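You operate a simulated robot arm through the tools that you are given. There is no shell and no other tool. Be economical: measure what you need, move in short steps, check, and stop when the job is done.

The job below is to be done with a simulated two-armed robot. You get a single attempt, and the scene is never put back.

## Task
Load the bearing in the press to over 3 kg and stamp the sheet Good.
Fine: close the clip, blue ink, in the sheet's box; stamp back; clear the press screen last. Set down upright: green stamp.

Only the result counts: the job must be done as asked and must still hold three seconds after the hand-in. Knocking over, shifting, dropping, spilling or breaking anything else fails it. Flat cloth is picked up by pressing the open fingertips on it (5 to 10 N) and closing them slowly along it; thin cloth reads only 2 to 8 mm in the jaws.

## Robot
Two 6-joint arms with two-finger parallel grippers on one trunk, on a base that drives. Base frame: it is fixed to the floor where the robot stands at the start and does not move with it; the origin is under the middle of the robot, x ahead of it, y to its left, z up; the surface under the hand at the start is at about z = 850. Units: mm, degrees, N and s.
The left shoulder is at the start at [80, 216, 1571], the right one opposite. With the tool pointing down near the work surface each hand reaches from about 100 to 700 mm from the robot's upright axis, wherever it stands, measured 20 degrees to its own side. Places, roughly: clipboard clip [600, 100, 900]; ink pad [600, -100, 900]. Payload 3.43 kg a hand.
The TCP of each hand is the grasp point between the finger pads, 30 mm short of the fingertips. In the tool frame z runs along the fingers and y along their closing line. Largest opening 94 mm; finger width 28, thickness 10; the body of the gripper, 50 by 96 mm, starts 55 mm behind the TCP.
Orientation is that of the tool frame in the base frame, as a unit quaternion [x, y, z, w]. With the fingers straight down and closing along the base's y, the tool's x points along the base's -x, its y along +y and its z along -z.

## Interface
- The arms move only by the tool nudge_tool. It takes "left_steps", "right_steps" or both (then of equal length, played together; a hand with none holds still); each is a list of rows, each a list of 7 numbers: the shift along the base's x, y, z in mm, then the turn, a rotation vector about the base's x, y, z in degrees, then the finger opening in mm, from 0 to 94. In form: [[dx, dy, dz, ax, ay, az, gripper], ...]. A call has 1 to 20 rows; each row shifts and turns the commanded pose from where the row before left it. Rows are played at 5 a second. More than 50 mm and 8.6 degrees between two rows, or a gripper value outside its range, and nothing of the call is played. A pose out of reach is approached as far as the arm can. The call stops where the force on the tool passes 90 N (or 10 N more than at its start, if that is more) or the arm is blocked; 0.2 s more then pass. Each finger travels about 72 mm/s and halts on what it meets, pressing with about 23 N; the grip force reading is that of the motor and also rises with nothing between the fingers. The clock runs only during rows and for 0.2 s after the last one: add rows that do not move to give the fingers time. It gives the time, the measured TCP pose, the force on the tool (base axes), the opening and the grip force at its end, in the units of the frame above (readings bear some noise), with the torque about the TCP (base axes, N m) and any sound that the robot's microphone picked up.
- Cameras (640 x 400 px; columns grow to the right, rows downward): "scene" is now at [100.8, 11.3, 1727.4]; the picture's right is [0.13, -0.99, 0.00], its down [-0.82, -0.11, -0.56] and it looks along [0.56, 0.07, -0.83] (base axes); focal length 283 px, centre (320, 200). "left" rides on the left gripper at [76, -14, -102] in its tool frame; the picture's right is [0.18, 0.98, 0.00], its down [-0.75, 0.14, -0.64] and it looks along [-0.63, 0.12, 0.77] (tool axes); focal length 243 px, centre (320, 200). "right" rides on the right gripper at [76, 14, -103] in its tool frame; the picture's right is [-0.18, 0.98, 0.00], its down [-0.75, -0.14, -0.64] and it looks along [-0.63, -0.12, 0.77] (tool axes); focal length 243 px, centre (320, 200). There is no depth. A picture from a camera that has moved, and an enlarged one, comes with that camera's place and axes in the base frame and with its lens. The place of the scene camera against the robot may be out by one fixed shift of up to 12 mm in any direction.
- get_image(camera): a new picture of that camera. It takes no simulated time.
- raise_lower(by): slides the trunk up (or, below 0, down) by that many mm; the arms and the scene camera ride with it, the base frame stays. It gives what a move gives, with no picture.
- steer(legs): drives the robot by 1 to 6 legs, each [ahead, left, turn to the left] in mm, mm and degrees, along the robot's own axes; the way and the turn of a leg run together, so that a leg with both is an arc; at most 1500 mm and 180 degrees a leg. The arms and the cameras ride along, it lands a little off, and it stops where it bumps. It gives what a move gives.
- turn_head(pan, tilt): turns the head with the scene camera to pan (to the left, within 86 degrees either way) and tilt (down, from -29 to 69), counted from straight ahead of the robot. It gives what a move gives.
- inspect(camera, box): a new picture of the part [left, top, right, bottom] of that camera's present view, enlarged. It takes no simulated time.
- job_done(): hands the job in; it is judged then, once.

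Work in short steps. Places have to be worked out from the pictures, the camera data and where the tool is seen: move nearer, look again, correct. Check each grasp and each placing, and mend what went wrong. You have 120 turns and 100 pictures in all, those below and enlarged ones among them. Open the grippers and draw the arms clear of the work before you hand the job in, unless the task says otherwise; then end with one line.

The tools are called after ">>>" as name(argument=value, ...) on one line, values as JSON. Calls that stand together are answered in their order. nudge_tool: Moves the arms, as the interface text tells. Its arguments: {"type":"object","properties":{"left_steps":{"type":"array","items":{"type":"array","items":{"type":"number"}}},"right_steps":{"type":"array","items":{"type":"array","items":{"type":"number"}}}},"required":[]} The other tools are called the same way: raise_lower (by) slides the trunk up or down; steer (legs) drives the base; turn_head (pan, tilt) turns the head that bears the scene camera; get_image (camera) takes a picture; inspect (camera, box) takes an enlarged picture of a part of a camera's view; job_done () hands the job in.

At the start:

```text
clock: 0.0
left_position: [385.4, 251.3, 999.7]
left_tool_rot: [0.0, 1.0, 0.0, 0.0]
left_ft_force: [-0.1, -0.4, 0.2]
left_wrist_torque: [-0.02, -0.01, 0.01]
left_gripper_width: 93.9
left_gripper_force: 0.1
right_position: [540.8, -98.3, 1000.4]
right_tool_rot: [0.0, 1.0, 0.0, 0.0]
right_ft_force: [0.2, -0.2, -0.1]
right_wrist_torque: [-0.04, 0.02, -0.01]
right_gripper_width: 94.0
right_gripper_force: 0.0
trunk travel left (down, up): [-801.0, 39.0]
robot x, y, heading: [0.4, 1.2, -0.1]
head pan, tilt: [7.7, 55.9]
```

scene: 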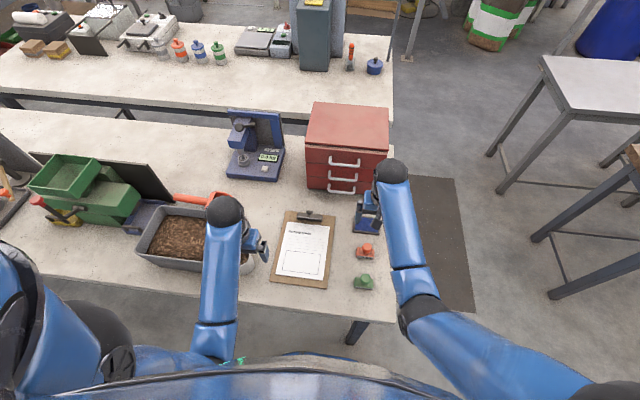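
right: 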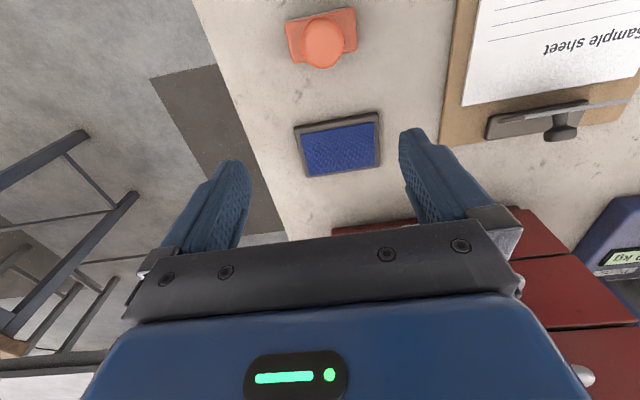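
left: 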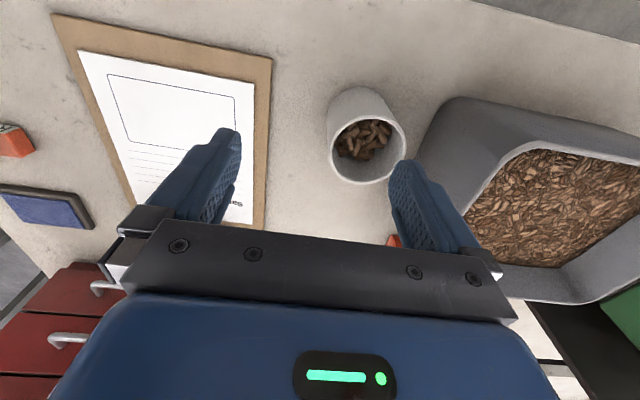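

The scene shows the press (blue, with display) behind the tray, the clipboard, ink pad, and red/green stamps. I look closer at the press and at the clipboard/stamps.

>>> inspect(camera="scene", box=[200, 90, 320, 190])

>>> inspect(camera="scene", box=[260, 180, 400, 300])

```text
4.00 times, centred on (260, 140) of scene
camera zoom: at [100.8, 11.3, 1727.4], right [0.13, -0.99, 0.0], down [-0.82, -0.11, -0.56], along [0.56, 0.07, -0.83], focal length 1132 px, centre (560, 440)
```

zoom: 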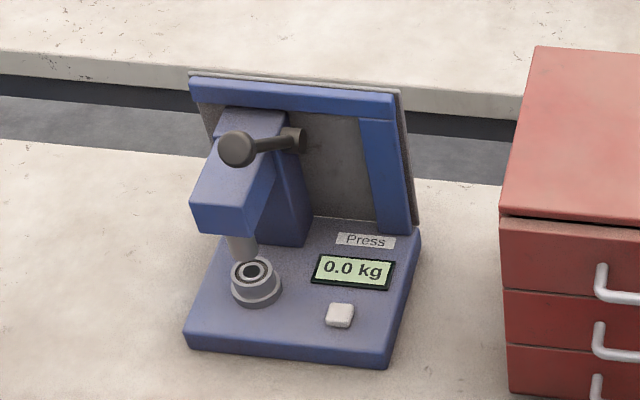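

```text
3.33 times, centred on (330, 240) of scene
camera zoom: at [100.8, 11.3, 1727.4], right [0.13, -0.99, 0.0], down [-0.82, -0.11, -0.56], along [0.56, 0.07, -0.83], focal length 944 px, centre (287, 67)
```

zoom: 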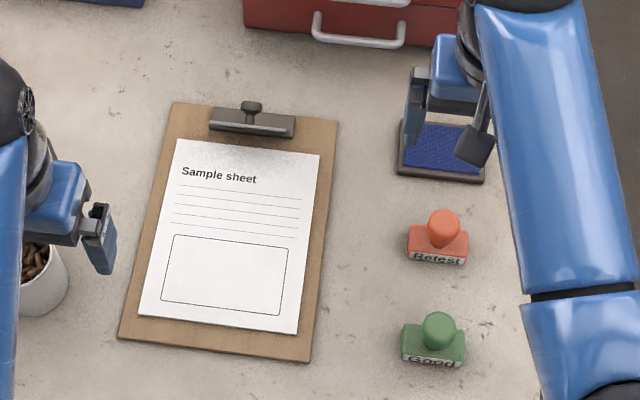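

I zoom on the clip with both hand cameras.

>>> inspect(camera="right", box=[440, 50, 640, 175])

>>> inspect(camera="scene", box=[280, 195, 350, 240])

```text
3.20 times, centred on (540, 112) of right
camera zoom: at [465.0, -81.9, 1103.2], right [0.18, 0.98, 0.0], down [0.75, -0.14, 0.64], along [0.63, -0.12, -0.77], focal length 776 px, centre (-384, 480)
```

zoom: 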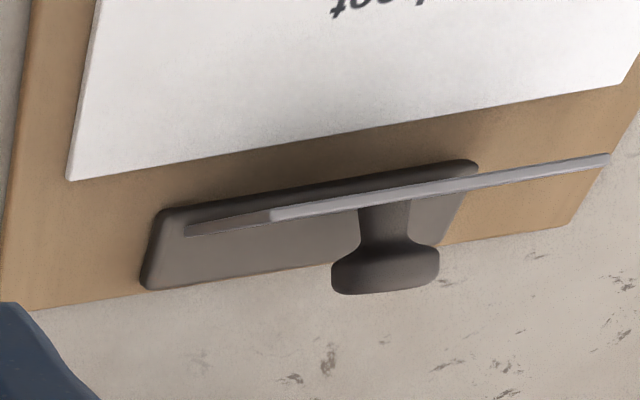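

```text
8.89 times, centred on (315, 218) of scene
camera zoom: at [100.8, 11.3, 1727.4], right [0.13, -0.99, 0.0], down [-0.82, -0.11, -0.56], along [0.56, 0.07, -0.83], focal length 2517 px, centre (364, 44)
```

zoom: 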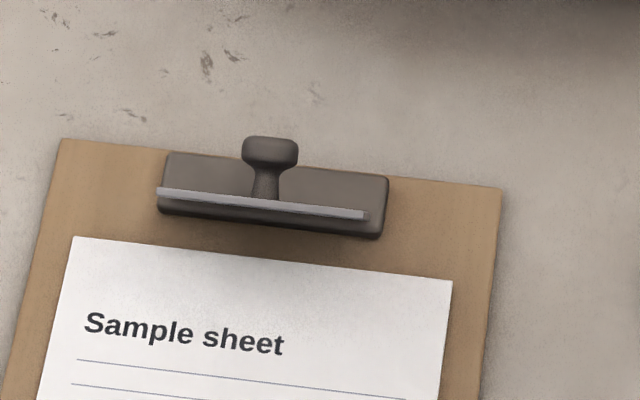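

The clip's flap stands open (hinged plate with knob on its back side). The press lies far out (~x 830), so I check how far the robot base can go ahead by looking down.

>>> turn_head(pan=20, tilt=69)

>>> get_image(camera="scene")

```text
clock: 0.8
left_position: [386.7, 251.6, 999.8]
left_tool_rot: [0.0, 1.0, 0.0, 0.0]
left_ft_force: [0.7, 1.0, -0.5]
left_wrist_torque: [-0.03, -0.01, -0.02]
left_gripper_width: 94.1
left_gripper_force: 0.1
right_position: [540.8, -97.8, 999.5]
right_tool_rot: [0.001, 1.0, 0.0, -0.001]
right_ft_force: [0.6, -0.1, -0.3]
right_wrist_torque: [0.0, 0.0, 0.01]
right_gripper_width: 93.8
right_gripper_force: 0.0
trunk travel left (down, up): [-801.0, 39.0]
robot x, y, heading: [-2.1, 0.7, -0.0]
head pan, tilt: [20.0, 68.8]
```

```text
92 pictures are left
camera scene: at [83.1, 21.0, 1713.1], right [0.34, -0.94, 0.0], down [-0.88, -0.32, -0.36], along [0.34, 0.12, -0.93], focal length 283 px, centre (320, 200)
```

scene: 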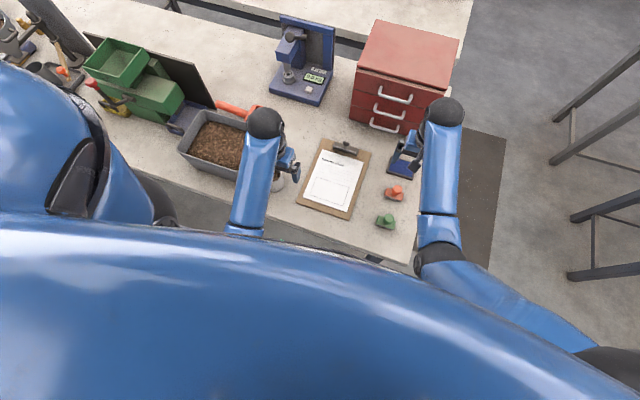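

Body geometry makes driving uncertain; I'll try reach instead. I move the left hand up and ahead to view the press up close.

>>> nudge_tool(left_steps=[[0, 0, 40, 0, 0, 0, 94], [40, 10, 30, 0, 0, 0, 60], [40, 10, 20, 0, 0, 0, 20], [45, 15, 10, 0, 0, 0, 0], [45, 15, 0, 0, 0, 0, 0], [40, 15, 0, 0, 0, 0, 0], [40, 10, 0, 0, 0, 0, 0]])

>>> get_image(camera="left")

```text
refused: row 2 steps farther than a row can; nothing moved
```

```text
91 pictures are left
camera left: at [311.7, 238.2, 1101.9], right [-0.18, 0.98, 0.0], down [0.75, 0.14, 0.64], along [0.63, 0.12, -0.77], focal length 243 px, centre (320, 200)
```

left: 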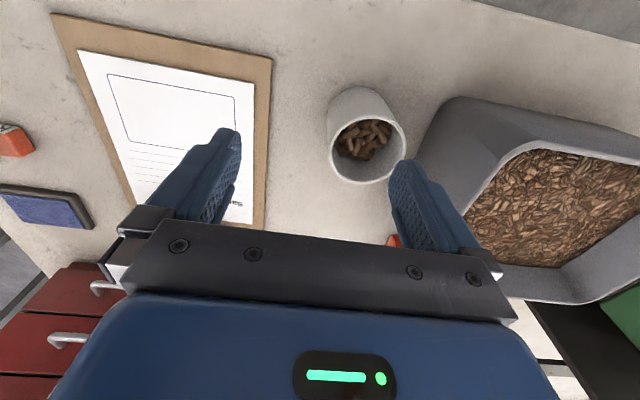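

Step too long; I shorten the rows (and take the picture after).

>>> nudge_tool(left_steps=[[0, 0, 45, 0, 0, 0, 94], [30, 10, 35, 0, 0, 0, 60], [40, 10, 20, 0, 0, 0, 20], [45, 10, 0, 0, 0, 0, 0], [45, 15, 0, 0, 0, 0, 0], [45, 15, 0, 0, 0, 0, 0], [40, 10, 0, 0, 0, 0, 0]])

>>> turn_head(pan=20, tilt=50)

```text
clock: 2.4
left_position: [637.3, 323.7, 1010.4]
left_tool_rot: [0.0, 1.0, 0.0, -0.001]
left_ft_force: [0.1, -0.9, 0.4]
left_wrist_torque: [0.0, 0.0, 0.02]
left_gripper_width: 0.1
left_gripper_force: 22.8
left hand out of reach, approached as far as the arm can: row 1, 2, 3
right_position: [541.8, -96.9, 998.8]
right_tool_rot: [0.0, 1.0, 0.0, -0.001]
right_ft_force: [-0.1, 0.9, -0.1]
right_wrist_torque: [0.04, 0.01, 0.0]
right_gripper_width: 93.9
right_gripper_force: 0.0
trunk travel left (down, up): [-801.0, 39.0]
robot x, y, heading: [0.4, 2.3, 0.2]
head pan, tilt: [20.0, 68.8]
```

```text
clock: 3.2
left_position: [635.8, 322.1, 1009.4]
left_tool_rot: [0.0, 1.0, 0.0, 0.001]
left_ft_force: [-0.3, 0.2, -0.3]
left_wrist_torque: [0.03, -0.01, -0.03]
left_gripper_width: 0.1
left_gripper_force: 23.4
right_position: [541.4, -98.0, 1000.3]
right_tool_rot: [0.0, 1.0, 0.0, 0.001]
right_ft_force: [-0.3, 0.0, 0.3]
right_wrist_torque: [0.01, 0.01, -0.04]
right_gripper_width: 93.9
right_gripper_force: 0.1
trunk travel left (down, up): [-801.0, 39.0]
robot x, y, heading: [-0.0, -0.7, -0.1]
head pan, tilt: [20.0, 50.0]
```

>>> get_image(camera="left")

>>> inspect(camera="scene", box=[210, 60, 370, 180])

```text
90 pictures are left
camera left: at [561.6, 308.9, 1112.7], right [-0.18, 0.98, 0.0], down [0.75, 0.14, 0.64], along [0.63, 0.12, -0.77], focal length 243 px, centre (320, 200)
```

left: 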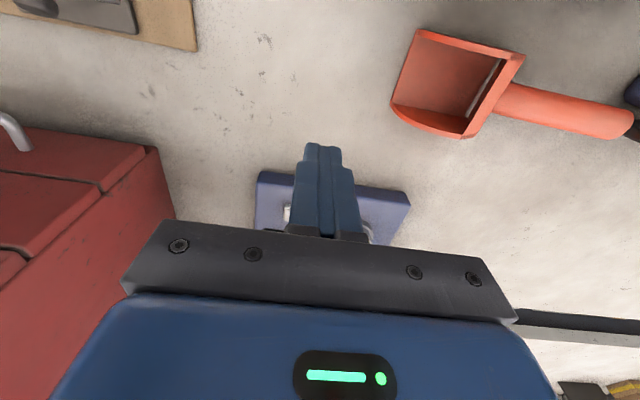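

```text
3.33 times, centred on (290, 120) of scene
camera zoom: at [102.9, 28.1, 1735.0], right [0.34, -0.94, 0.0], down [-0.72, -0.26, -0.64], along [0.6, 0.22, -0.77], focal length 944 px, centre (420, 467)
```

zoom: 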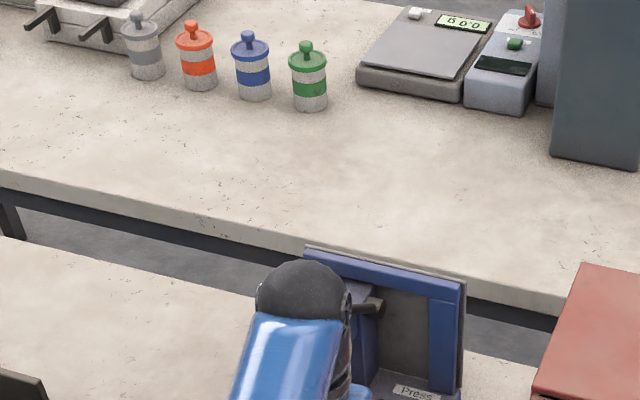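

The gripper hides the press. I draw the left hand back and to the side and tilt the fingers forward so its camera sees the press and lever from the front.

>>> nudge_tool(left_steps=[[-25, -15, 0, 0, -8.5, 0, 0], [-25, -15, 0, 0, -8.5, 0, 0], [0, -15, 0, 0, -8.5, 0, 0], [0, -15, 0, 0, -8.5, 0, 0], [0, -10, 0, 0, -8.5, 0, 0]])

>>> get_image(camera="left")

>>> get_image(camera="scene")

```text
clock: 4.4
left_position: [585.0, 252.3, 1013.1]
left_tool_rot: [0.0, 0.931, 0.0, 0.365]
left_ft_force: [-0.6, -0.8, -0.1]
left_wrist_torque: [-0.01, -0.02, 0.01]
left_gripper_width: 0.0
left_gripper_force: 22.7
right_position: [540.0, -97.6, 1000.6]
right_tool_rot: [0.0, 1.0, 0.0, 0.0]
right_ft_force: [-0.1, 0.6, 0.9]
right_wrist_torque: [0.01, 0.01, -0.03]
right_gripper_width: 93.9
right_gripper_force: 0.1
trunk travel left (down, up): [-801.0, 39.0]
robot x, y, heading: [-2.8, 2.0, 0.1]
head pan, tilt: [20.0, 50.0]
```

```text
88 pictures are left
camera left: at [461.1, 238.6, 1035.5], right [-0.14, 0.98, -0.12], down [0.12, 0.14, 0.98], along [0.98, 0.12, -0.13], focal length 243 px, centre (320, 200)
```

left: 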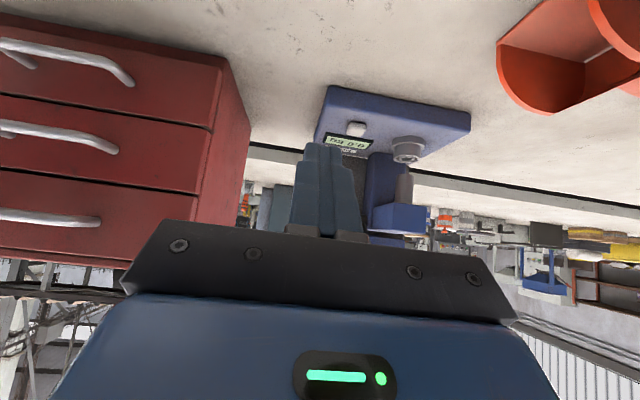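

```text
87 pictures are left
camera scene: at [100.6, 27.8, 1735.2], right [0.34, -0.94, 0.0], down [-0.72, -0.26, -0.64], along [0.6, 0.22, -0.77], focal length 283 px, centre (320, 200)
```

scene: 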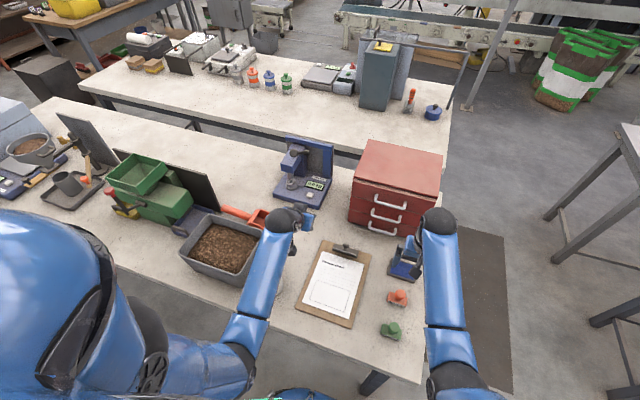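

>>> inspect(camera="scene", box=[265, 125, 345, 205])

```text
5.00 times, centred on (305, 165) of scene
camera zoom: at [100.6, 27.8, 1735.2], right [0.34, -0.94, 0.0], down [-0.72, -0.26, -0.64], along [0.6, 0.22, -0.77], focal length 1416 px, centre (395, 375)
```

zoom: 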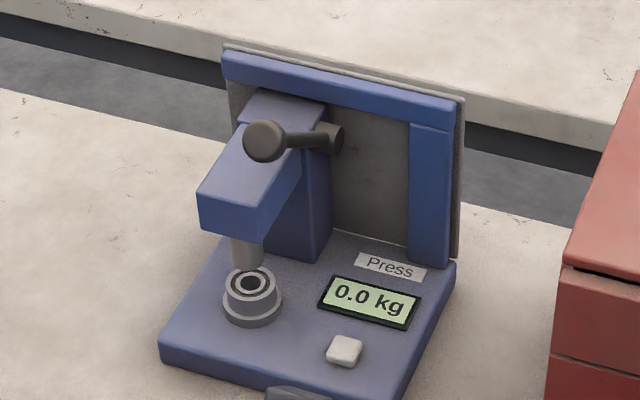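

From the two scene views I work out: knob of the lever ≈ (754,350,1115), hub ≈ (856,345,1041), head right face y≈377, button ≈ (789,312,885). I raise the left hand so its camera sees the knob from above/front.

>>> nudge_tool(left_steps=[[0, 0, 45, 0, 0, 0, 0], [0, 0, 45, 0, 0, 0, 0], [0, 0, 45, 0, 0, 0, 0], [0, 0, 35, 0, 0, 0, 0]])

>>> get_image(camera="left")

```text
clock: 5.4
left_position: [586.1, 253.3, 1181.6]
left_tool_rot: [-0.001, 0.932, 0.0, 0.361]
left_ft_force: [0.2, -0.5, -0.1]
left_wrist_torque: [-0.02, 0.03, -0.02]
left_gripper_width: 0.0
left_gripper_force: 23.0
right_position: [541.7, -97.4, 999.1]
right_tool_rot: [-0.001, 1.0, 0.0, 0.001]
right_ft_force: [0.7, 0.5, 0.7]
right_wrist_torque: [0.03, -0.02, 0.02]
right_gripper_width: 93.9
right_gripper_force: 0.0
trunk travel left (down, up): [-801.0, 39.0]
robot x, y, heading: [2.6, 0.5, -0.0]
head pan, tilt: [20.0, 50.0]
```

```text
85 pictures are left
camera left: at [462.1, 239.9, 1205.5], right [-0.14, 0.98, -0.12], down [0.12, 0.14, 0.98], along [0.98, 0.12, -0.14], focal length 243 px, centre (320, 200)
```

left: 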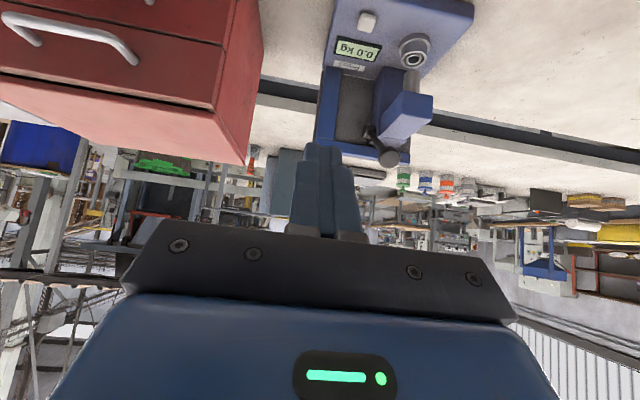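

>>> inspect(camera="left", box=[300, 0, 480, 180])

```text
2.22 times, centred on (390, 90) of left
camera zoom: at [462.1, 239.9, 1205.5], right [-0.14, 0.98, -0.12], down [0.12, 0.14, 0.98], along [0.98, 0.12, -0.14], focal length 539 px, centre (164, 444)
```

zoom: 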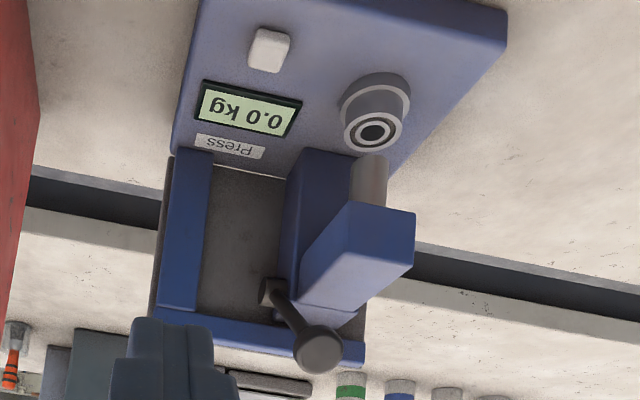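

Triangulation is poorly conditioned for depth; I move the hand closer for a second view of the knob.

>>> nudge_tool(left_steps=[[40, 20, 10, 0, 0, 0, 0], [40, 20, 10, 0, 0, 0, 0], [10, 0, 0, 0, 0, 0, 0]])

>>> get_image(camera="left")

```text
clock: 6.2
left_position: [676.1, 293.0, 1201.3]
left_tool_rot: [0.0, 0.932, 0.0, 0.362]
left_ft_force: [-0.3, 0.5, -0.2]
left_wrist_torque: [-0.01, -0.04, -0.02]
left_gripper_width: 0.0
left_gripper_force: 23.1
right_position: [541.6, -97.7, 999.7]
right_tool_rot: [0.0, 1.0, 0.0, 0.0]
right_ft_force: [0.1, 1.2, 0.3]
right_wrist_torque: [0.02, -0.01, 0.0]
right_gripper_width: 94.2
right_gripper_force: 0.0
trunk travel left (down, up): [-801.0, 39.0]
robot x, y, heading: [-0.8, -0.3, -0.2]
head pan, tilt: [20.0, 50.0]
```

```text
83 pictures are left
camera left: at [552.2, 279.3, 1225.2], right [-0.14, 0.98, -0.12], down [0.12, 0.14, 0.98], along [0.98, 0.12, -0.14], focal length 243 px, centre (320, 200)
```

left: 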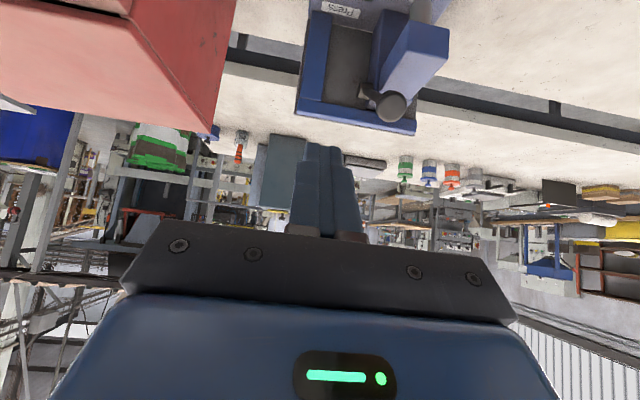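

Two-view fix: knob centre ≈ (772,365,1088), hub ≈ (864,358,1013), ball radius ≈16; lever points forward-up 39°. I bring the closed fingers above the knob, less tilted.

>>> nudge_tool(left_steps=[[28, 24, 0, 0, 7.5, 0, 0], [28, 24, 0, 0, 7.5, 0, 0], [28, 24, -10, 0, 7.5, 0, 0], [0, 0, -30, 0, 0, 0, 0]])

>>> get_image(camera="left")

>>> inspect(camera="scene", box=[255, 115, 345, 205])

```text
clock: 7.2
left_position: [760.6, 365.5, 1162.7]
left_tool_rot: [0.0, 0.985, 0.0, 0.175]
left_ft_force: [0.0, 0.6, 0.9]
left_wrist_torque: [-0.02, -0.01, -0.01]
left_gripper_width: 0.0
left_gripper_force: 22.8
right_position: [541.1, -98.5, 1000.0]
right_tool_rot: [0.0, 1.0, 0.0, 0.001]
right_ft_force: [-1.0, -0.1, 0.2]
right_wrist_torque: [-0.01, -0.01, 0.01]
right_gripper_width: 94.2
right_gripper_force: 0.0
trunk travel left (down, up): [-801.0, 39.0]
robot x, y, heading: [0.4, 2.2, 0.0]
head pan, tilt: [20.0, 50.0]
```

```text
82 pictures are left
camera left: at [654.9, 352.5, 1232.0], right [-0.17, 0.98, -0.06], down [0.49, 0.14, 0.86], along [0.86, 0.12, -0.5], focal length 243 px, centre (320, 200)
```

left: 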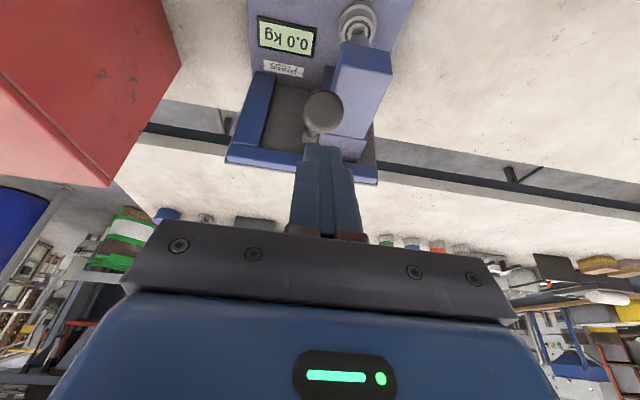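

```text
4.44 times, centred on (300, 160) of scene
camera zoom: at [102.5, 28.3, 1735.1], right [0.34, -0.94, 0.0], down [-0.72, -0.26, -0.64], along [0.6, 0.22, -0.77], focal length 1258 px, centre (409, 378)
```

zoom: 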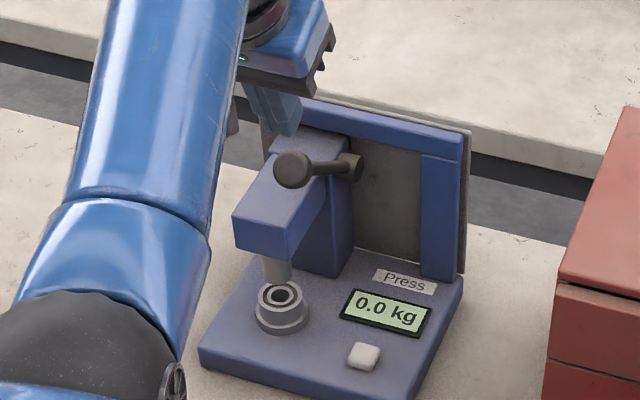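

Knob confirmed at (773,366,1088). I lower onto its top and start following the arc.

>>> nudge_tool(left_steps=[[0, 0, -20, 0, 0, 0, 0], [0, 0, -10, 0, 0, 0, 0], [-6, 0, -8, 0, 0, 0, 0], [-6, 0, -8, 0, 0, 0, 0], [-4, 0, -7, 0, 0, 0, 0]])

>>> inspect(camera="scene", box=[255, 115, 345, 205])

```text
clock: 8.4
left_position: [743.6, 366.0, 1109.2]
left_tool_rot: [0.0, 0.985, 0.0, 0.174]
left_ft_force: [-1.3, -0.3, 2.4]
left_wrist_torque: [0.0, 0.02, -0.01]
left_gripper_width: 0.0
left_gripper_force: 23.0
right_position: [540.4, -98.5, 998.6]
right_tool_rot: [0.0, 1.0, 0.0, 0.0]
right_ft_force: [-0.2, 0.1, 0.1]
right_wrist_torque: [-0.01, -0.01, 0.0]
right_gripper_width: 94.0
right_gripper_force: 0.1
trunk travel left (down, up): [-801.0, 39.0]
robot x, y, heading: [-0.6, -0.6, 0.0]
head pan, tilt: [20.0, 50.0]
```

```text
4.44 times, centred on (300, 160) of scene
camera zoom: at [102.4, 28.2, 1735.1], right [0.34, -0.94, 0.0], down [-0.72, -0.26, -0.64], along [0.6, 0.22, -0.77], focal length 1258 px, centre (409, 378)
```

zoom: 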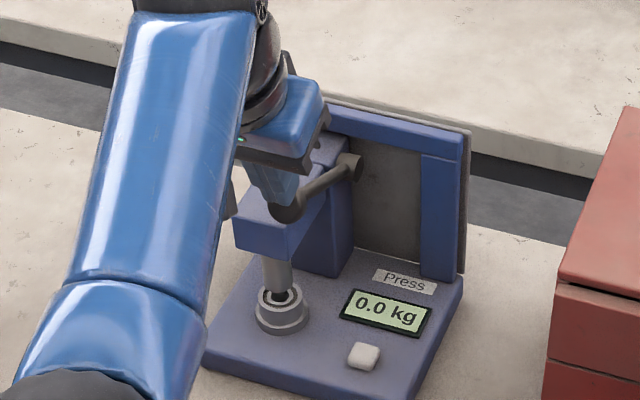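

The lever follows; ram almost at the bearing, force 2.7 N. I go on in small steps.

>>> nudge_tool(left_steps=[[-3, 0, -8, 0, 0, 0, 0], [-3, 0, -8, 0, 0, 0, 0]])

>>> inspect(camera="scene", box=[255, 115, 345, 205])

```text
clock: 9.0
left_position: [737.9, 364.2, 1092.9]
left_tool_rot: [0.0, 0.985, -0.001, 0.175]
left_ft_force: [-1.8, -0.9, 1.7]
left_wrist_torque: [-0.05, 0.0, 0.04]
left_gripper_width: 0.0
left_gripper_force: 23.0
right_position: [542.0, -97.8, 1000.2]
right_tool_rot: [0.001, 1.0, 0.0, 0.0]
right_ft_force: [-0.9, 0.2, 0.3]
right_wrist_torque: [-0.03, 0.0, 0.01]
right_gripper_width: 93.6
right_gripper_force: 0.0
trunk travel left (down, up): [-801.0, 39.0]
robot x, y, heading: [0.8, 0.4, 0.0]
head pan, tilt: [20.0, 50.0]
```

```text
4.44 times, centred on (300, 160) of scene
camera zoom: at [102.2, 28.1, 1735.1], right [0.34, -0.94, 0.0], down [-0.72, -0.26, -0.64], along [0.6, 0.22, -0.77], focal length 1258 px, centre (409, 378)
```

zoom: 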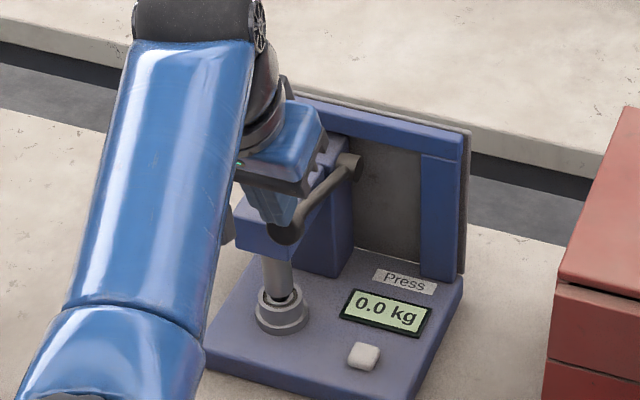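

>>> nudge_tool(left_steps=[[-2, 0, -7, 0, 0, 0, 0], [-1, 0, -7, 0, 0, 0, 0]])

>>> inspect(camera="scene", box=[255, 115, 345, 205])

```text
clock: 9.6
left_position: [734.9, 365.1, 1078.3]
left_tool_rot: [-0.001, 0.985, 0.0, 0.174]
left_ft_force: [-2.2, -0.2, 2.1]
left_wrist_torque: [0.0, 0.05, 0.02]
left_gripper_width: 0.0
left_gripper_force: 22.8
right_position: [540.0, -98.7, 999.8]
right_tool_rot: [0.0, 1.0, -0.001, 0.0]
right_ft_force: [-0.2, -0.5, 0.5]
right_wrist_torque: [0.01, -0.03, 0.0]
right_gripper_width: 94.0
right_gripper_force: 0.0
trunk travel left (down, up): [-801.0, 39.0]
robot x, y, heading: [-0.8, -0.1, 0.5]
head pan, tilt: [20.0, 50.0]
```

```text
4.44 times, centred on (300, 160) of scene
camera zoom: at [102.1, 28.1, 1735.1], right [0.34, -0.94, 0.0], down [-0.72, -0.26, -0.64], along [0.6, 0.22, -0.77], focal length 1258 px, centre (409, 378)
```

zoom: 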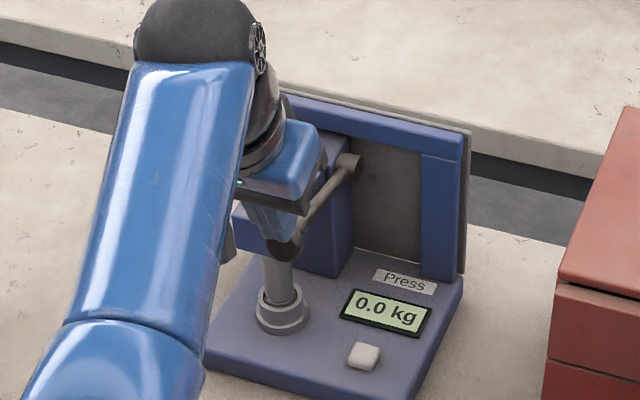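

>>> nudge_tool(left_steps=[[-1, 0, -6, 0, 0, 0, 0], [0, 0, -6, 0, 0, 0, 0]])

>>> inspect(camera="scene", box=[255, 115, 345, 205])

```text
clock: 10.2
left_position: [734.1, 365.3, 1067.0]
left_tool_rot: [0.0, 0.985, 0.0, 0.173]
left_ft_force: [-1.3, -0.3, 1.4]
left_wrist_torque: [0.04, 0.01, 0.02]
left_gripper_width: 0.0
left_gripper_force: 23.0
right_position: [542.0, -98.3, 1000.2]
right_tool_rot: [0.0, 1.0, -0.001, -0.001]
right_ft_force: [-0.1, 0.7, 0.7]
right_wrist_torque: [0.02, 0.0, 0.01]
right_gripper_width: 93.7
right_gripper_force: 0.0
trunk travel left (down, up): [-801.0, 39.0]
robot x, y, heading: [3.0, 1.8, 0.2]
head pan, tilt: [20.0, 50.0]
```

```text
4.44 times, centred on (300, 160) of scene
camera zoom: at [102.2, 28.2, 1735.1], right [0.34, -0.94, 0.0], down [-0.72, -0.26, -0.64], along [0.6, 0.22, -0.77], focal length 1258 px, centre (409, 378)
```

zoom: 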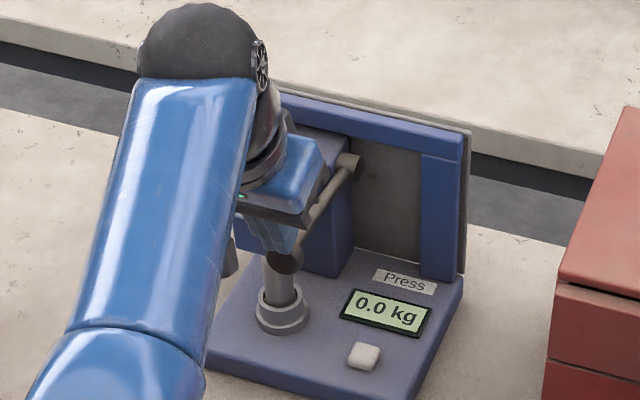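

Still free travel. I go on until the force rises.

>>> nudge_tool(left_steps=[[0, 0, -5, 0, 0, 0, 0], [0, 0, -5, 0, 0, 0, 0]])

```text
clock: 10.8
left_position: [733.0, 365.0, 1061.9]
left_tool_rot: [-0.001, 0.984, 0.002, 0.178]
left_ft_force: [-1.3, 1.5, 17.2]
left_wrist_torque: [0.04, -0.01, 0.02]
left_gripper_width: 0.0
left_gripper_force: 22.7
right_position: [538.6, -98.2, 1001.2]
right_tool_rot: [0.0, 1.0, 0.001, 0.0]
right_ft_force: [-0.6, 0.0, -0.6]
right_wrist_torque: [0.0, 0.0, 0.03]
right_gripper_width: 93.8
right_gripper_force: 0.0
trunk travel left (down, up): [-801.0, 39.0]
robot x, y, heading: [1.7, 1.1, -0.1]
head pan, tilt: [20.0, 50.0]
```

Force rises to 17 N; I read the display.

>>> inspect(camera="scene", box=[255, 115, 345, 205])

```text
4.44 times, centred on (300, 160) of scene
camera zoom: at [98.4, 26.5, 1735.7], right [0.34, -0.94, 0.0], down [-0.72, -0.26, -0.64], along [0.61, 0.22, -0.76], focal length 1258 px, centre (409, 378)
```

zoom: 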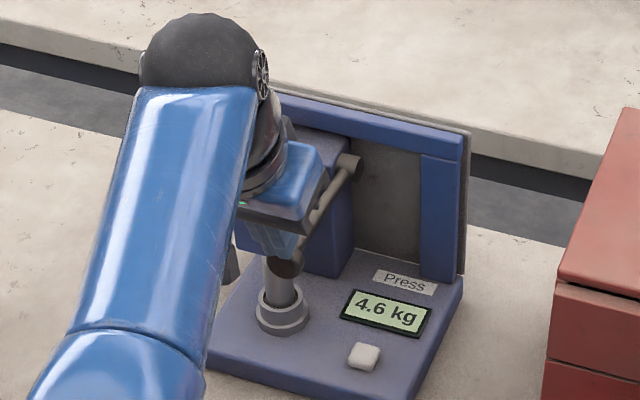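

4.6 kg reached. I hold briefly, then lift off straight up.

>>> nudge_tool(left_steps=[[0, 0, 0, 0, 0, 0, 0], [0, 0, 0, 0, 0, 0, 0], [0, 0, 10, 0, 0, 0, 0], [0, 0, 20, 0, 0, 0, 0], [-10, 0, 35, 0, 0, 0, 0], [-20, 0, 40, 0, 0, 0, 0], [-40, 0, 10, 0, 0, 0, 0], [-45, -10, 0, 0, 0, 0, 0]])

>>> inspect(camera="scene", box=[255, 115, 345, 205])

```text
clock: 12.6
left_position: [617.4, 355.7, 1172.4]
left_tool_rot: [0.0, 0.985, 0.0, 0.174]
left_ft_force: [-0.4, 0.3, 0.0]
left_wrist_torque: [0.0, -0.02, 0.02]
left_gripper_width: 0.0
left_gripper_force: 23.2
right_position: [539.9, -96.9, 1000.0]
right_tool_rot: [0.0, 1.0, -0.001, 0.001]
right_ft_force: [0.1, -0.6, 0.4]
right_wrist_torque: [0.02, 0.01, -0.03]
right_gripper_width: 93.8
right_gripper_force: 0.1
trunk travel left (down, up): [-801.0, 39.0]
robot x, y, heading: [-0.1, -2.2, -0.1]
head pan, tilt: [20.0, 50.0]
```

```text
4.44 times, centred on (300, 160) of scene
camera zoom: at [100.2, 27.9, 1735.3], right [0.34, -0.94, 0.0], down [-0.72, -0.26, -0.64], along [0.61, 0.22, -0.77], focal length 1258 px, centre (409, 378)
```

zoom: 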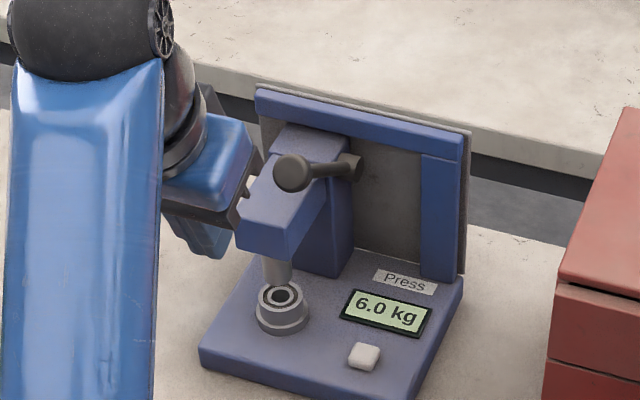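

The screen holds 6.0 kg and the lever sprang back. Now the clip: I bring the left hand near it for a view.

>>> nudge_tool(left_steps=[[-20, -40, -20, 0, 7, 0, 0], [-20, -35, -25, 0, 7, 0, 0], [-10, -35, -30, 0, 6, 0, 0], [-10, -35, -30, 0, 0, 0, 0], [0, 0, -40, 0, 0, 0, 0]])

>>> get_image(camera="left")

```text
clock: 13.8
left_position: [579.5, 210.4, 996.8]
left_tool_rot: [0.0, 1.0, 0.001, 0.0]
left_ft_force: [-0.1, -0.1, 0.1]
left_wrist_torque: [0.0, -0.01, 0.05]
left_gripper_width: 0.0
left_gripper_force: 23.1
left hand out of reach, approached as far as the arm can: row 1, 2, 3
right_position: [541.3, -98.8, 1000.7]
right_tool_rot: [0.0, 1.0, 0.0, 0.0]
right_ft_force: [1.1, 0.7, 1.2]
right_wrist_torque: [0.03, 0.03, -0.02]
right_gripper_width: 94.1
right_gripper_force: 0.1
trunk travel left (down, up): [-801.0, 39.0]
robot x, y, heading: [-2.3, -2.1, 0.1]
head pan, tilt: [20.0, 50.0]
```

```text
74 pictures are left
camera left: at [504.8, 197.5, 1098.5], right [-0.18, 0.98, 0.0], down [0.75, 0.14, 0.64], along [0.63, 0.12, -0.77], focal length 243 px, centre (320, 200)
```

left: 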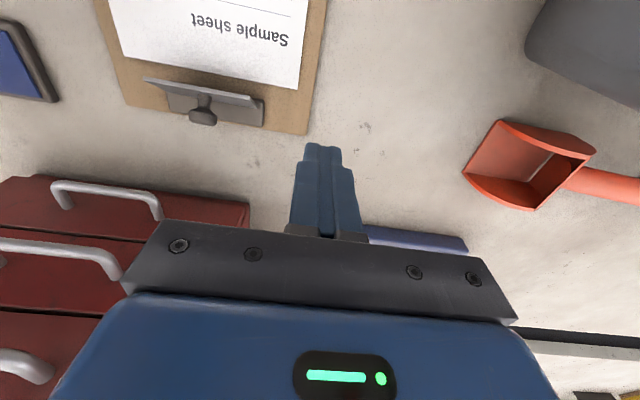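

>>> inspect(camera="left", box=[90, 10, 330, 150])

```text
2.67 times, centred on (210, 80) of left
camera zoom: at [504.8, 197.5, 1098.5], right [-0.18, 0.98, 0.0], down [0.75, 0.14, 0.64], along [0.63, 0.12, -0.77], focal length 647 px, centre (613, 520)
```

zoom: 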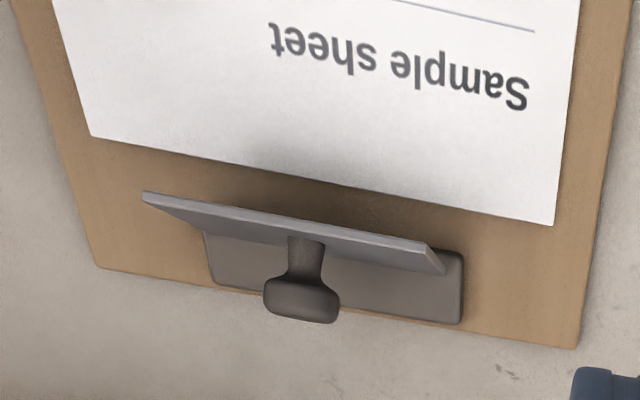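

Triangulated: knob end (600,115,894), flap's top edge x≈577, y 72–153, z≈891, hinge ≈ (600,·,865). So the flap is half open; I press its edge down with the closed left fingertips at y≈142, beside the knob.

>>> nudge_tool(left_steps=[[-4, -34, 0, 0, 0, 0, 0], [-4, -34, -20, 0, 0, 0, 0], [0, 0, -40, 0, 0, 0, 0], [0, 0, -15, 0, 0, 0, 0], [0, 0, -8, 0, 0, 0, 0], [0, 0, -7, 0, 0, 0, 0]])

>>> turn_head(pan=7, tilt=56)

>>> inspect(camera="scene", box=[270, 180, 370, 250])

```text
clock: 15.2
left_position: [577.1, 145.7, 902.7]
left_tool_rot: [0.0, 1.0, 0.0, -0.002]
left_ft_force: [1.0, -0.2, -1.0]
left_wrist_torque: [0.01, 0.03, 0.0]
left_gripper_width: 0.0
left_gripper_force: 23.1
right_position: [547.6, -97.5, 996.9]
right_tool_rot: [-0.001, 1.0, -0.001, -0.002]
right_ft_force: [0.7, 0.6, 0.1]
right_wrist_torque: [0.01, 0.04, 0.02]
right_gripper_width: 94.1
right_gripper_force: 0.1
trunk travel left (down, up): [-801.0, 39.0]
robot x, y, heading: [0.9, 3.3, -0.0]
head pan, tilt: [20.0, 50.0]
```

```text
clock: 15.9
left_position: [572.6, 144.3, 906.1]
left_tool_rot: [0.0, 1.0, 0.0, 0.0]
left_ft_force: [0.6, 0.4, 0.1]
left_wrist_torque: [-0.02, -0.01, -0.03]
left_gripper_width: 0.1
left_gripper_force: 22.8
right_position: [543.4, -96.3, 997.6]
right_tool_rot: [0.001, 1.0, 0.001, -0.001]
right_ft_force: [-0.1, 0.9, 0.6]
right_wrist_torque: [0.01, 0.03, 0.03]
right_gripper_width: 94.1
right_gripper_force: 0.0
trunk travel left (down, up): [-801.0, 39.0]
robot x, y, heading: [7.0, 1.8, -0.1]
head pan, tilt: [7.0, 56.0]
```

```text
5.71 times, centred on (320, 215) of scene
camera zoom: at [103.4, 10.8, 1727.1], right [0.12, -0.99, 0.0], down [-0.82, -0.1, -0.56], along [0.55, 0.07, -0.83], focal length 1618 px, centre (320, 114)
```

zoom: 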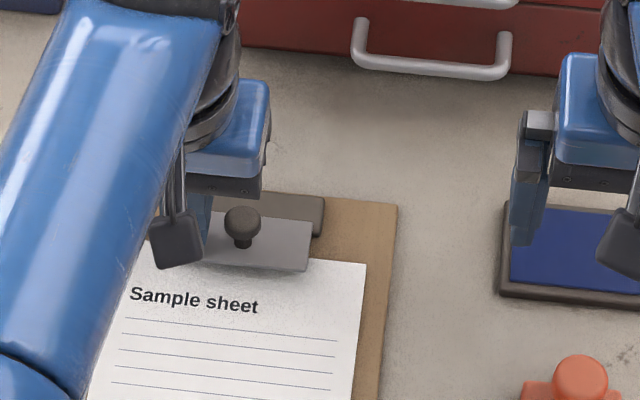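

The flap is almost down. I push on until it resists.

>>> nudge_tool(left_steps=[[0, 0, -4, 0, 0, 0, 0], [0, 0, -4, 0, 0, 0, 0], [0, 0, -3, 0, 0, 0, 0]])

```text
clock: 16.7
left_position: [571.7, 144.5, 896.1]
left_tool_rot: [0.0, 1.0, 0.0, 0.001]
left_ft_force: [2.7, 0.5, 2.4]
left_wrist_torque: [0.01, -0.07, -0.02]
left_gripper_width: 0.0
left_gripper_force: 23.3
right_position: [540.0, -97.3, 999.8]
right_tool_rot: [0.0, 1.0, 0.0, 0.0]
right_ft_force: [0.5, 1.0, -0.8]
right_wrist_torque: [-0.02, 0.02, 0.02]
right_gripper_width: 94.0
right_gripper_force: 0.1
trunk travel left (down, up): [-801.0, 39.0]
robot x, y, heading: [0.9, -1.1, -0.1]
head pan, tilt: [7.0, 56.0]
```

>>> nudge_tool(left_steps=[[0, 0, -2, 0, 0, 0, 0], [0, 0, -2, 0, 0, 0, 0]])

```text
clock: 17.3
left_position: [570.9, 144.3, 896.5]
left_tool_rot: [0.0, 1.0, 0.0, 0.004]
left_ft_force: [-2.8, 3.8, 29.7]
left_wrist_torque: [0.09, -0.25, -0.22]
left_gripper_width: 0.3
left_gripper_force: 22.8
right_position: [537.4, -98.3, 1002.6]
right_tool_rot: [0.0, 1.0, 0.0, 0.002]
right_ft_force: [0.3, 0.0, 1.4]
right_wrist_torque: [-0.04, 0.01, 0.03]
right_gripper_width: 93.9
right_gripper_force: 0.2
trunk travel left (down, up): [-801.0, 39.0]
robot x, y, heading: [-3.1, 1.8, -0.1]
head pan, tilt: [7.0, 56.0]
```

Firm resistance (30 N): closed. I lift off and park the left hand, then check.

>>> nudge_tool(left_steps=[[0, 0, 20, 0, 0, 0, 0], [0, 0, 40, 0, 0, 0, 0], [0, 20, 40, 0, 0, 0, 0], [-30, 35, 0, 0, 0, 0, 0], [-30, 35, 0, 0, 0, 0, 0], [-30, 35, 0, 0, 0, 0, 0], [-30, 15, 0, 0, 0, 0, 0]])

>>> inspect(camera="scene", box=[260, 190, 400, 300])

>>> inspect(camera="right", box=[200, 0, 640, 200])

```text
clock: 18.9
left_position: [450.7, 284.1, 992.5]
left_tool_rot: [0.0, 1.0, 0.001, 0.0]
left_ft_force: [0.2, 0.6, 0.5]
left_wrist_torque: [0.0, -0.01, 0.02]
left_gripper_width: 0.1
left_gripper_force: 22.6
right_position: [540.9, -97.2, 999.1]
right_tool_rot: [0.0, 1.0, 0.0, 0.0]
right_ft_force: [0.1, -1.0, 0.7]
right_wrist_torque: [0.04, 0.01, -0.02]
right_gripper_width: 94.1
right_gripper_force: 0.2
trunk travel left (down, up): [-801.0, 39.0]
robot x, y, heading: [0.3, -0.1, -0.0]
head pan, tilt: [7.0, 56.0]
```

```text
3.64 times, centred on (330, 245) of scene
camera zoom: at [100.0, 10.9, 1727.4], right [0.12, -0.99, 0.0], down [-0.82, -0.1, -0.56], along [0.56, 0.07, -0.83], focal length 1030 px, centre (284, 36)
```

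zoom: 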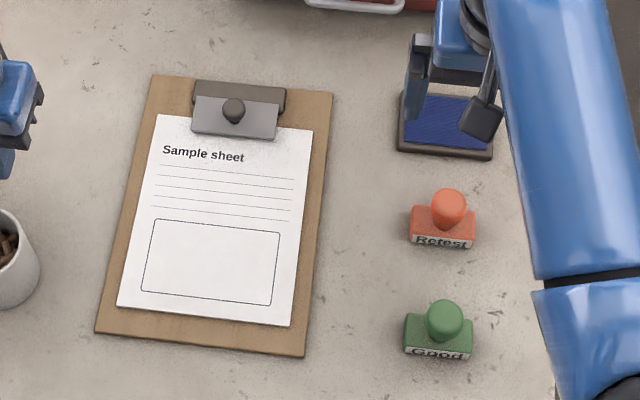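

```text
1.45 times, centred on (420, 100) of right
camera zoom: at [464.4, -81.7, 1103.4], right [0.18, 0.98, 0.0], down [0.75, -0.14, 0.64], along [0.63, -0.12, -0.77], focal length 353 px, centre (174, 346)
```

zoom: 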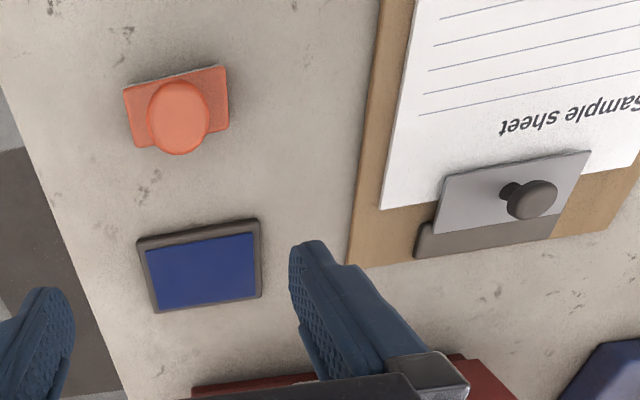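

Clip lies closed over the sheet's edge. Now I take the right hand back to see the green stamp from close.

>>> nudge_tool(right_steps=[[-45, -10, 0, 0, 0, 0, 94], [-45, -10, 0, 0, 0, 0, 94], [-45, -10, 0, 0, 0, 0, 94], [-45, -10, 0, 0, 0, 0, 94]])

>>> get_image(camera="right")

```text
clock: 19.9
left_position: [450.7, 283.2, 993.8]
left_tool_rot: [0.0, 1.0, 0.0, 0.001]
left_ft_force: [1.4, -0.2, 0.2]
left_wrist_torque: [0.02, 0.0, 0.0]
left_gripper_width: 0.0
left_gripper_force: 23.1
right_position: [359.6, -138.7, 1000.5]
right_tool_rot: [0.0, 1.0, -0.001, 0.001]
right_ft_force: [-0.4, -0.4, -0.1]
right_wrist_torque: [-0.01, -0.03, 0.01]
right_gripper_width: 94.1
right_gripper_force: 0.0
trunk travel left (down, up): [-801.0, 39.0]
robot x, y, heading: [-1.7, -1.5, 0.1]
head pan, tilt: [7.0, 56.0]
```

```text
69 pictures are left
camera right: at [283.5, -122.7, 1103.5], right [0.18, 0.98, 0.0], down [0.75, -0.14, 0.64], along [0.63, -0.12, -0.77], focal length 243 px, centre (320, 200)
```

right: 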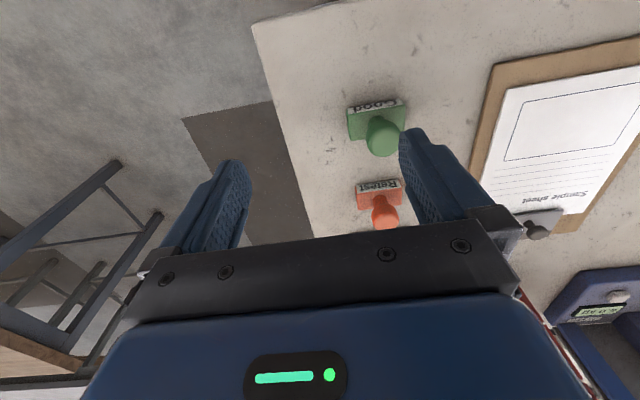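

I need the stamp's height, so a second view from a lateral baseline.

>>> nudge_tool(right_steps=[[-10, 40, 0, 0, 0, 0, 94], [0, 40, 0, 0, 0, 0, 94]])

>>> inspect(camera="right", box=[200, 50, 440, 200])

```text
clock: 20.5
left_position: [452.2, 284.8, 992.9]
left_tool_rot: [0.001, 1.0, 0.0, 0.0]
left_ft_force: [-0.1, -0.6, 0.7]
left_wrist_torque: [0.02, 0.02, 0.0]
left_gripper_width: 0.0
left_gripper_force: 22.8
right_position: [349.7, -55.5, 1001.4]
right_tool_rot: [0.0, 1.0, -0.001, 0.0]
right_ft_force: [0.5, 0.3, -0.7]
right_wrist_torque: [-0.02, -0.04, 0.03]
right_gripper_width: 94.1
right_gripper_force: 0.1
trunk travel left (down, up): [-801.0, 39.0]
robot x, y, heading: [2.0, 1.4, 0.0]
head pan, tilt: [7.0, 56.0]
```

```text
2.67 times, centred on (320, 125) of right
camera zoom: at [274.8, -40.1, 1103.1], right [0.18, 0.98, 0.0], down [0.75, -0.14, 0.64], along [0.63, -0.12, -0.77], focal length 647 px, centre (320, 400)
```

zoom: 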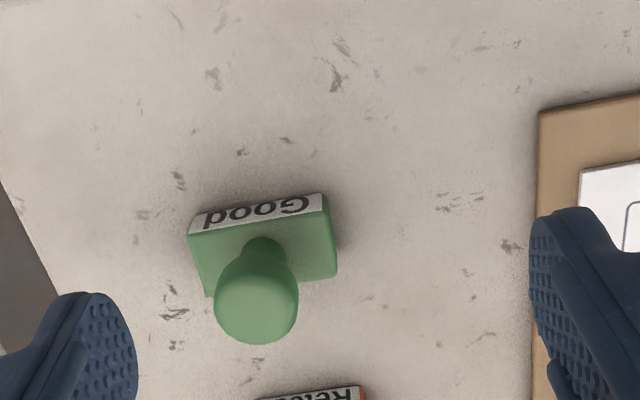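

Triangulated: green knob centre (390,-86,900), Ø≈30, body top ≈ 868. I go over it and descend so the fingertips end ~6 mm above the body.

>>> nudge_tool(right_steps=[[40, -30, 0, 0, 0, 0, 94], [0, 0, -30, 0, 0, 0, 94], [0, 0, -30, 0, 0, 0, 70], [0, 0, 0, 0, 0, 0, 60]])

>>> get_image(camera="right")

>>> inspect(camera="scene", box=[310, 230, 410, 310])

```text
clock: 21.5
left_position: [451.5, 283.9, 992.3]
left_tool_rot: [0.001, 1.0, 0.0, -0.001]
left_ft_force: [1.1, -0.1, 0.1]
left_wrist_torque: [-0.02, 0.02, 0.01]
left_gripper_width: 0.0
left_gripper_force: 23.3
right_position: [390.6, -88.2, 939.8]
right_tool_rot: [0.0, 1.0, 0.0, 0.0]
right_ft_force: [0.4, 0.1, -0.4]
right_wrist_torque: [-0.03, 0.01, -0.01]
right_gripper_width: 60.0
right_gripper_force: 0.1
trunk travel left (down, up): [-801.0, 39.0]
robot x, y, heading: [-0.1, 3.7, 0.0]
head pan, tilt: [7.0, 56.0]
```

```text
67 pictures are left
camera right: at [314.6, -72.9, 1042.4], right [0.18, 0.98, 0.0], down [0.75, -0.14, 0.64], along [0.63, -0.12, -0.77], focal length 243 px, centre (320, 200)
```

right: 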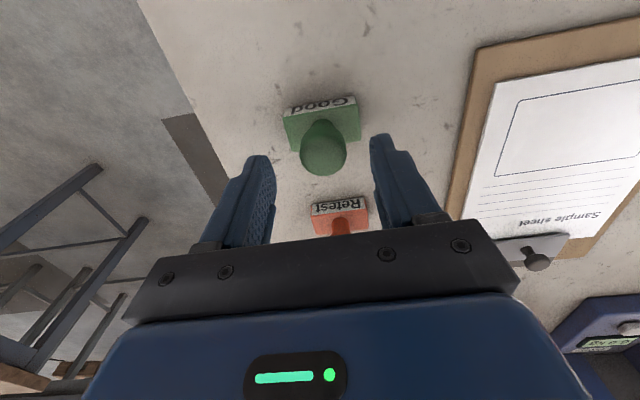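

```text
5.00 times, centred on (360, 270) of scene
camera zoom: at [101.3, 10.2, 1727.3], right [0.12, -0.99, 0.0], down [-0.82, -0.1, -0.56], along [0.55, 0.07, -0.83], focal length 1416 px, centre (120, -150)
```

zoom: 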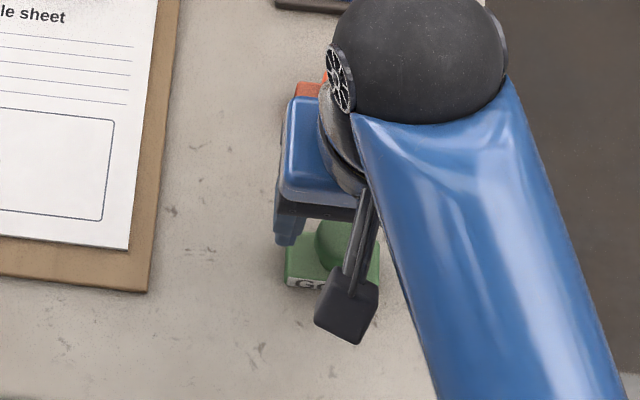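

Knob at (389,-85); I correct by a few mm, descend and close slowly.

>>> nudge_tool(right_steps=[[-1, 2, -15, 0, 0, 0, 60], [0, 0, -12, 0, 0, 0, 60], [0, 0, -8, 0, 0, 0, 60], [0, 0, 0, 0, 0, 0, 45], [0, 0, 0, 0, 0, 0, 34], [0, 0, 0, 0, 0, 0, 22], [0, 0, 0, 0, 0, 0, 15], [0, 0, 0, 0, 0, 0, 10]])

>>> get_image(camera="right")

```text
clock: 23.3
left_position: [449.8, 283.6, 993.3]
left_tool_rot: [0.001, 1.0, 0.0, 0.0]
left_ft_force: [-0.4, 0.2, -0.1]
left_wrist_torque: [-0.01, 0.0, -0.01]
left_gripper_width: 0.1
left_gripper_force: 23.1
right_position: [389.6, -86.9, 903.3]
right_tool_rot: [0.0, 1.0, 0.0, 0.0]
right_ft_force: [0.0, -0.2, 0.2]
right_wrist_torque: [0.01, -0.01, -0.02]
right_gripper_width: 28.7
right_gripper_force: 23.2
trunk travel left (down, up): [-801.0, 39.0]
robot x, y, heading: [-2.2, 1.2, 0.0]
head pan, tilt: [7.0, 56.0]
```

```text
65 pictures are left
camera right: at [313.8, -70.3, 1007.9], right [0.18, 0.98, 0.0], down [0.75, -0.14, 0.64], along [0.63, -0.12, -0.77], focal length 243 px, centre (320, 200)
```

right: 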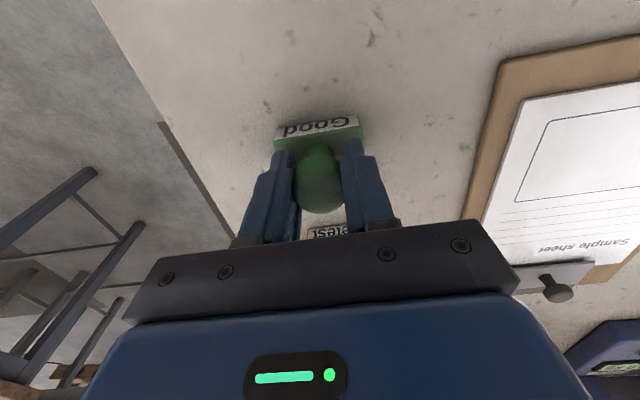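

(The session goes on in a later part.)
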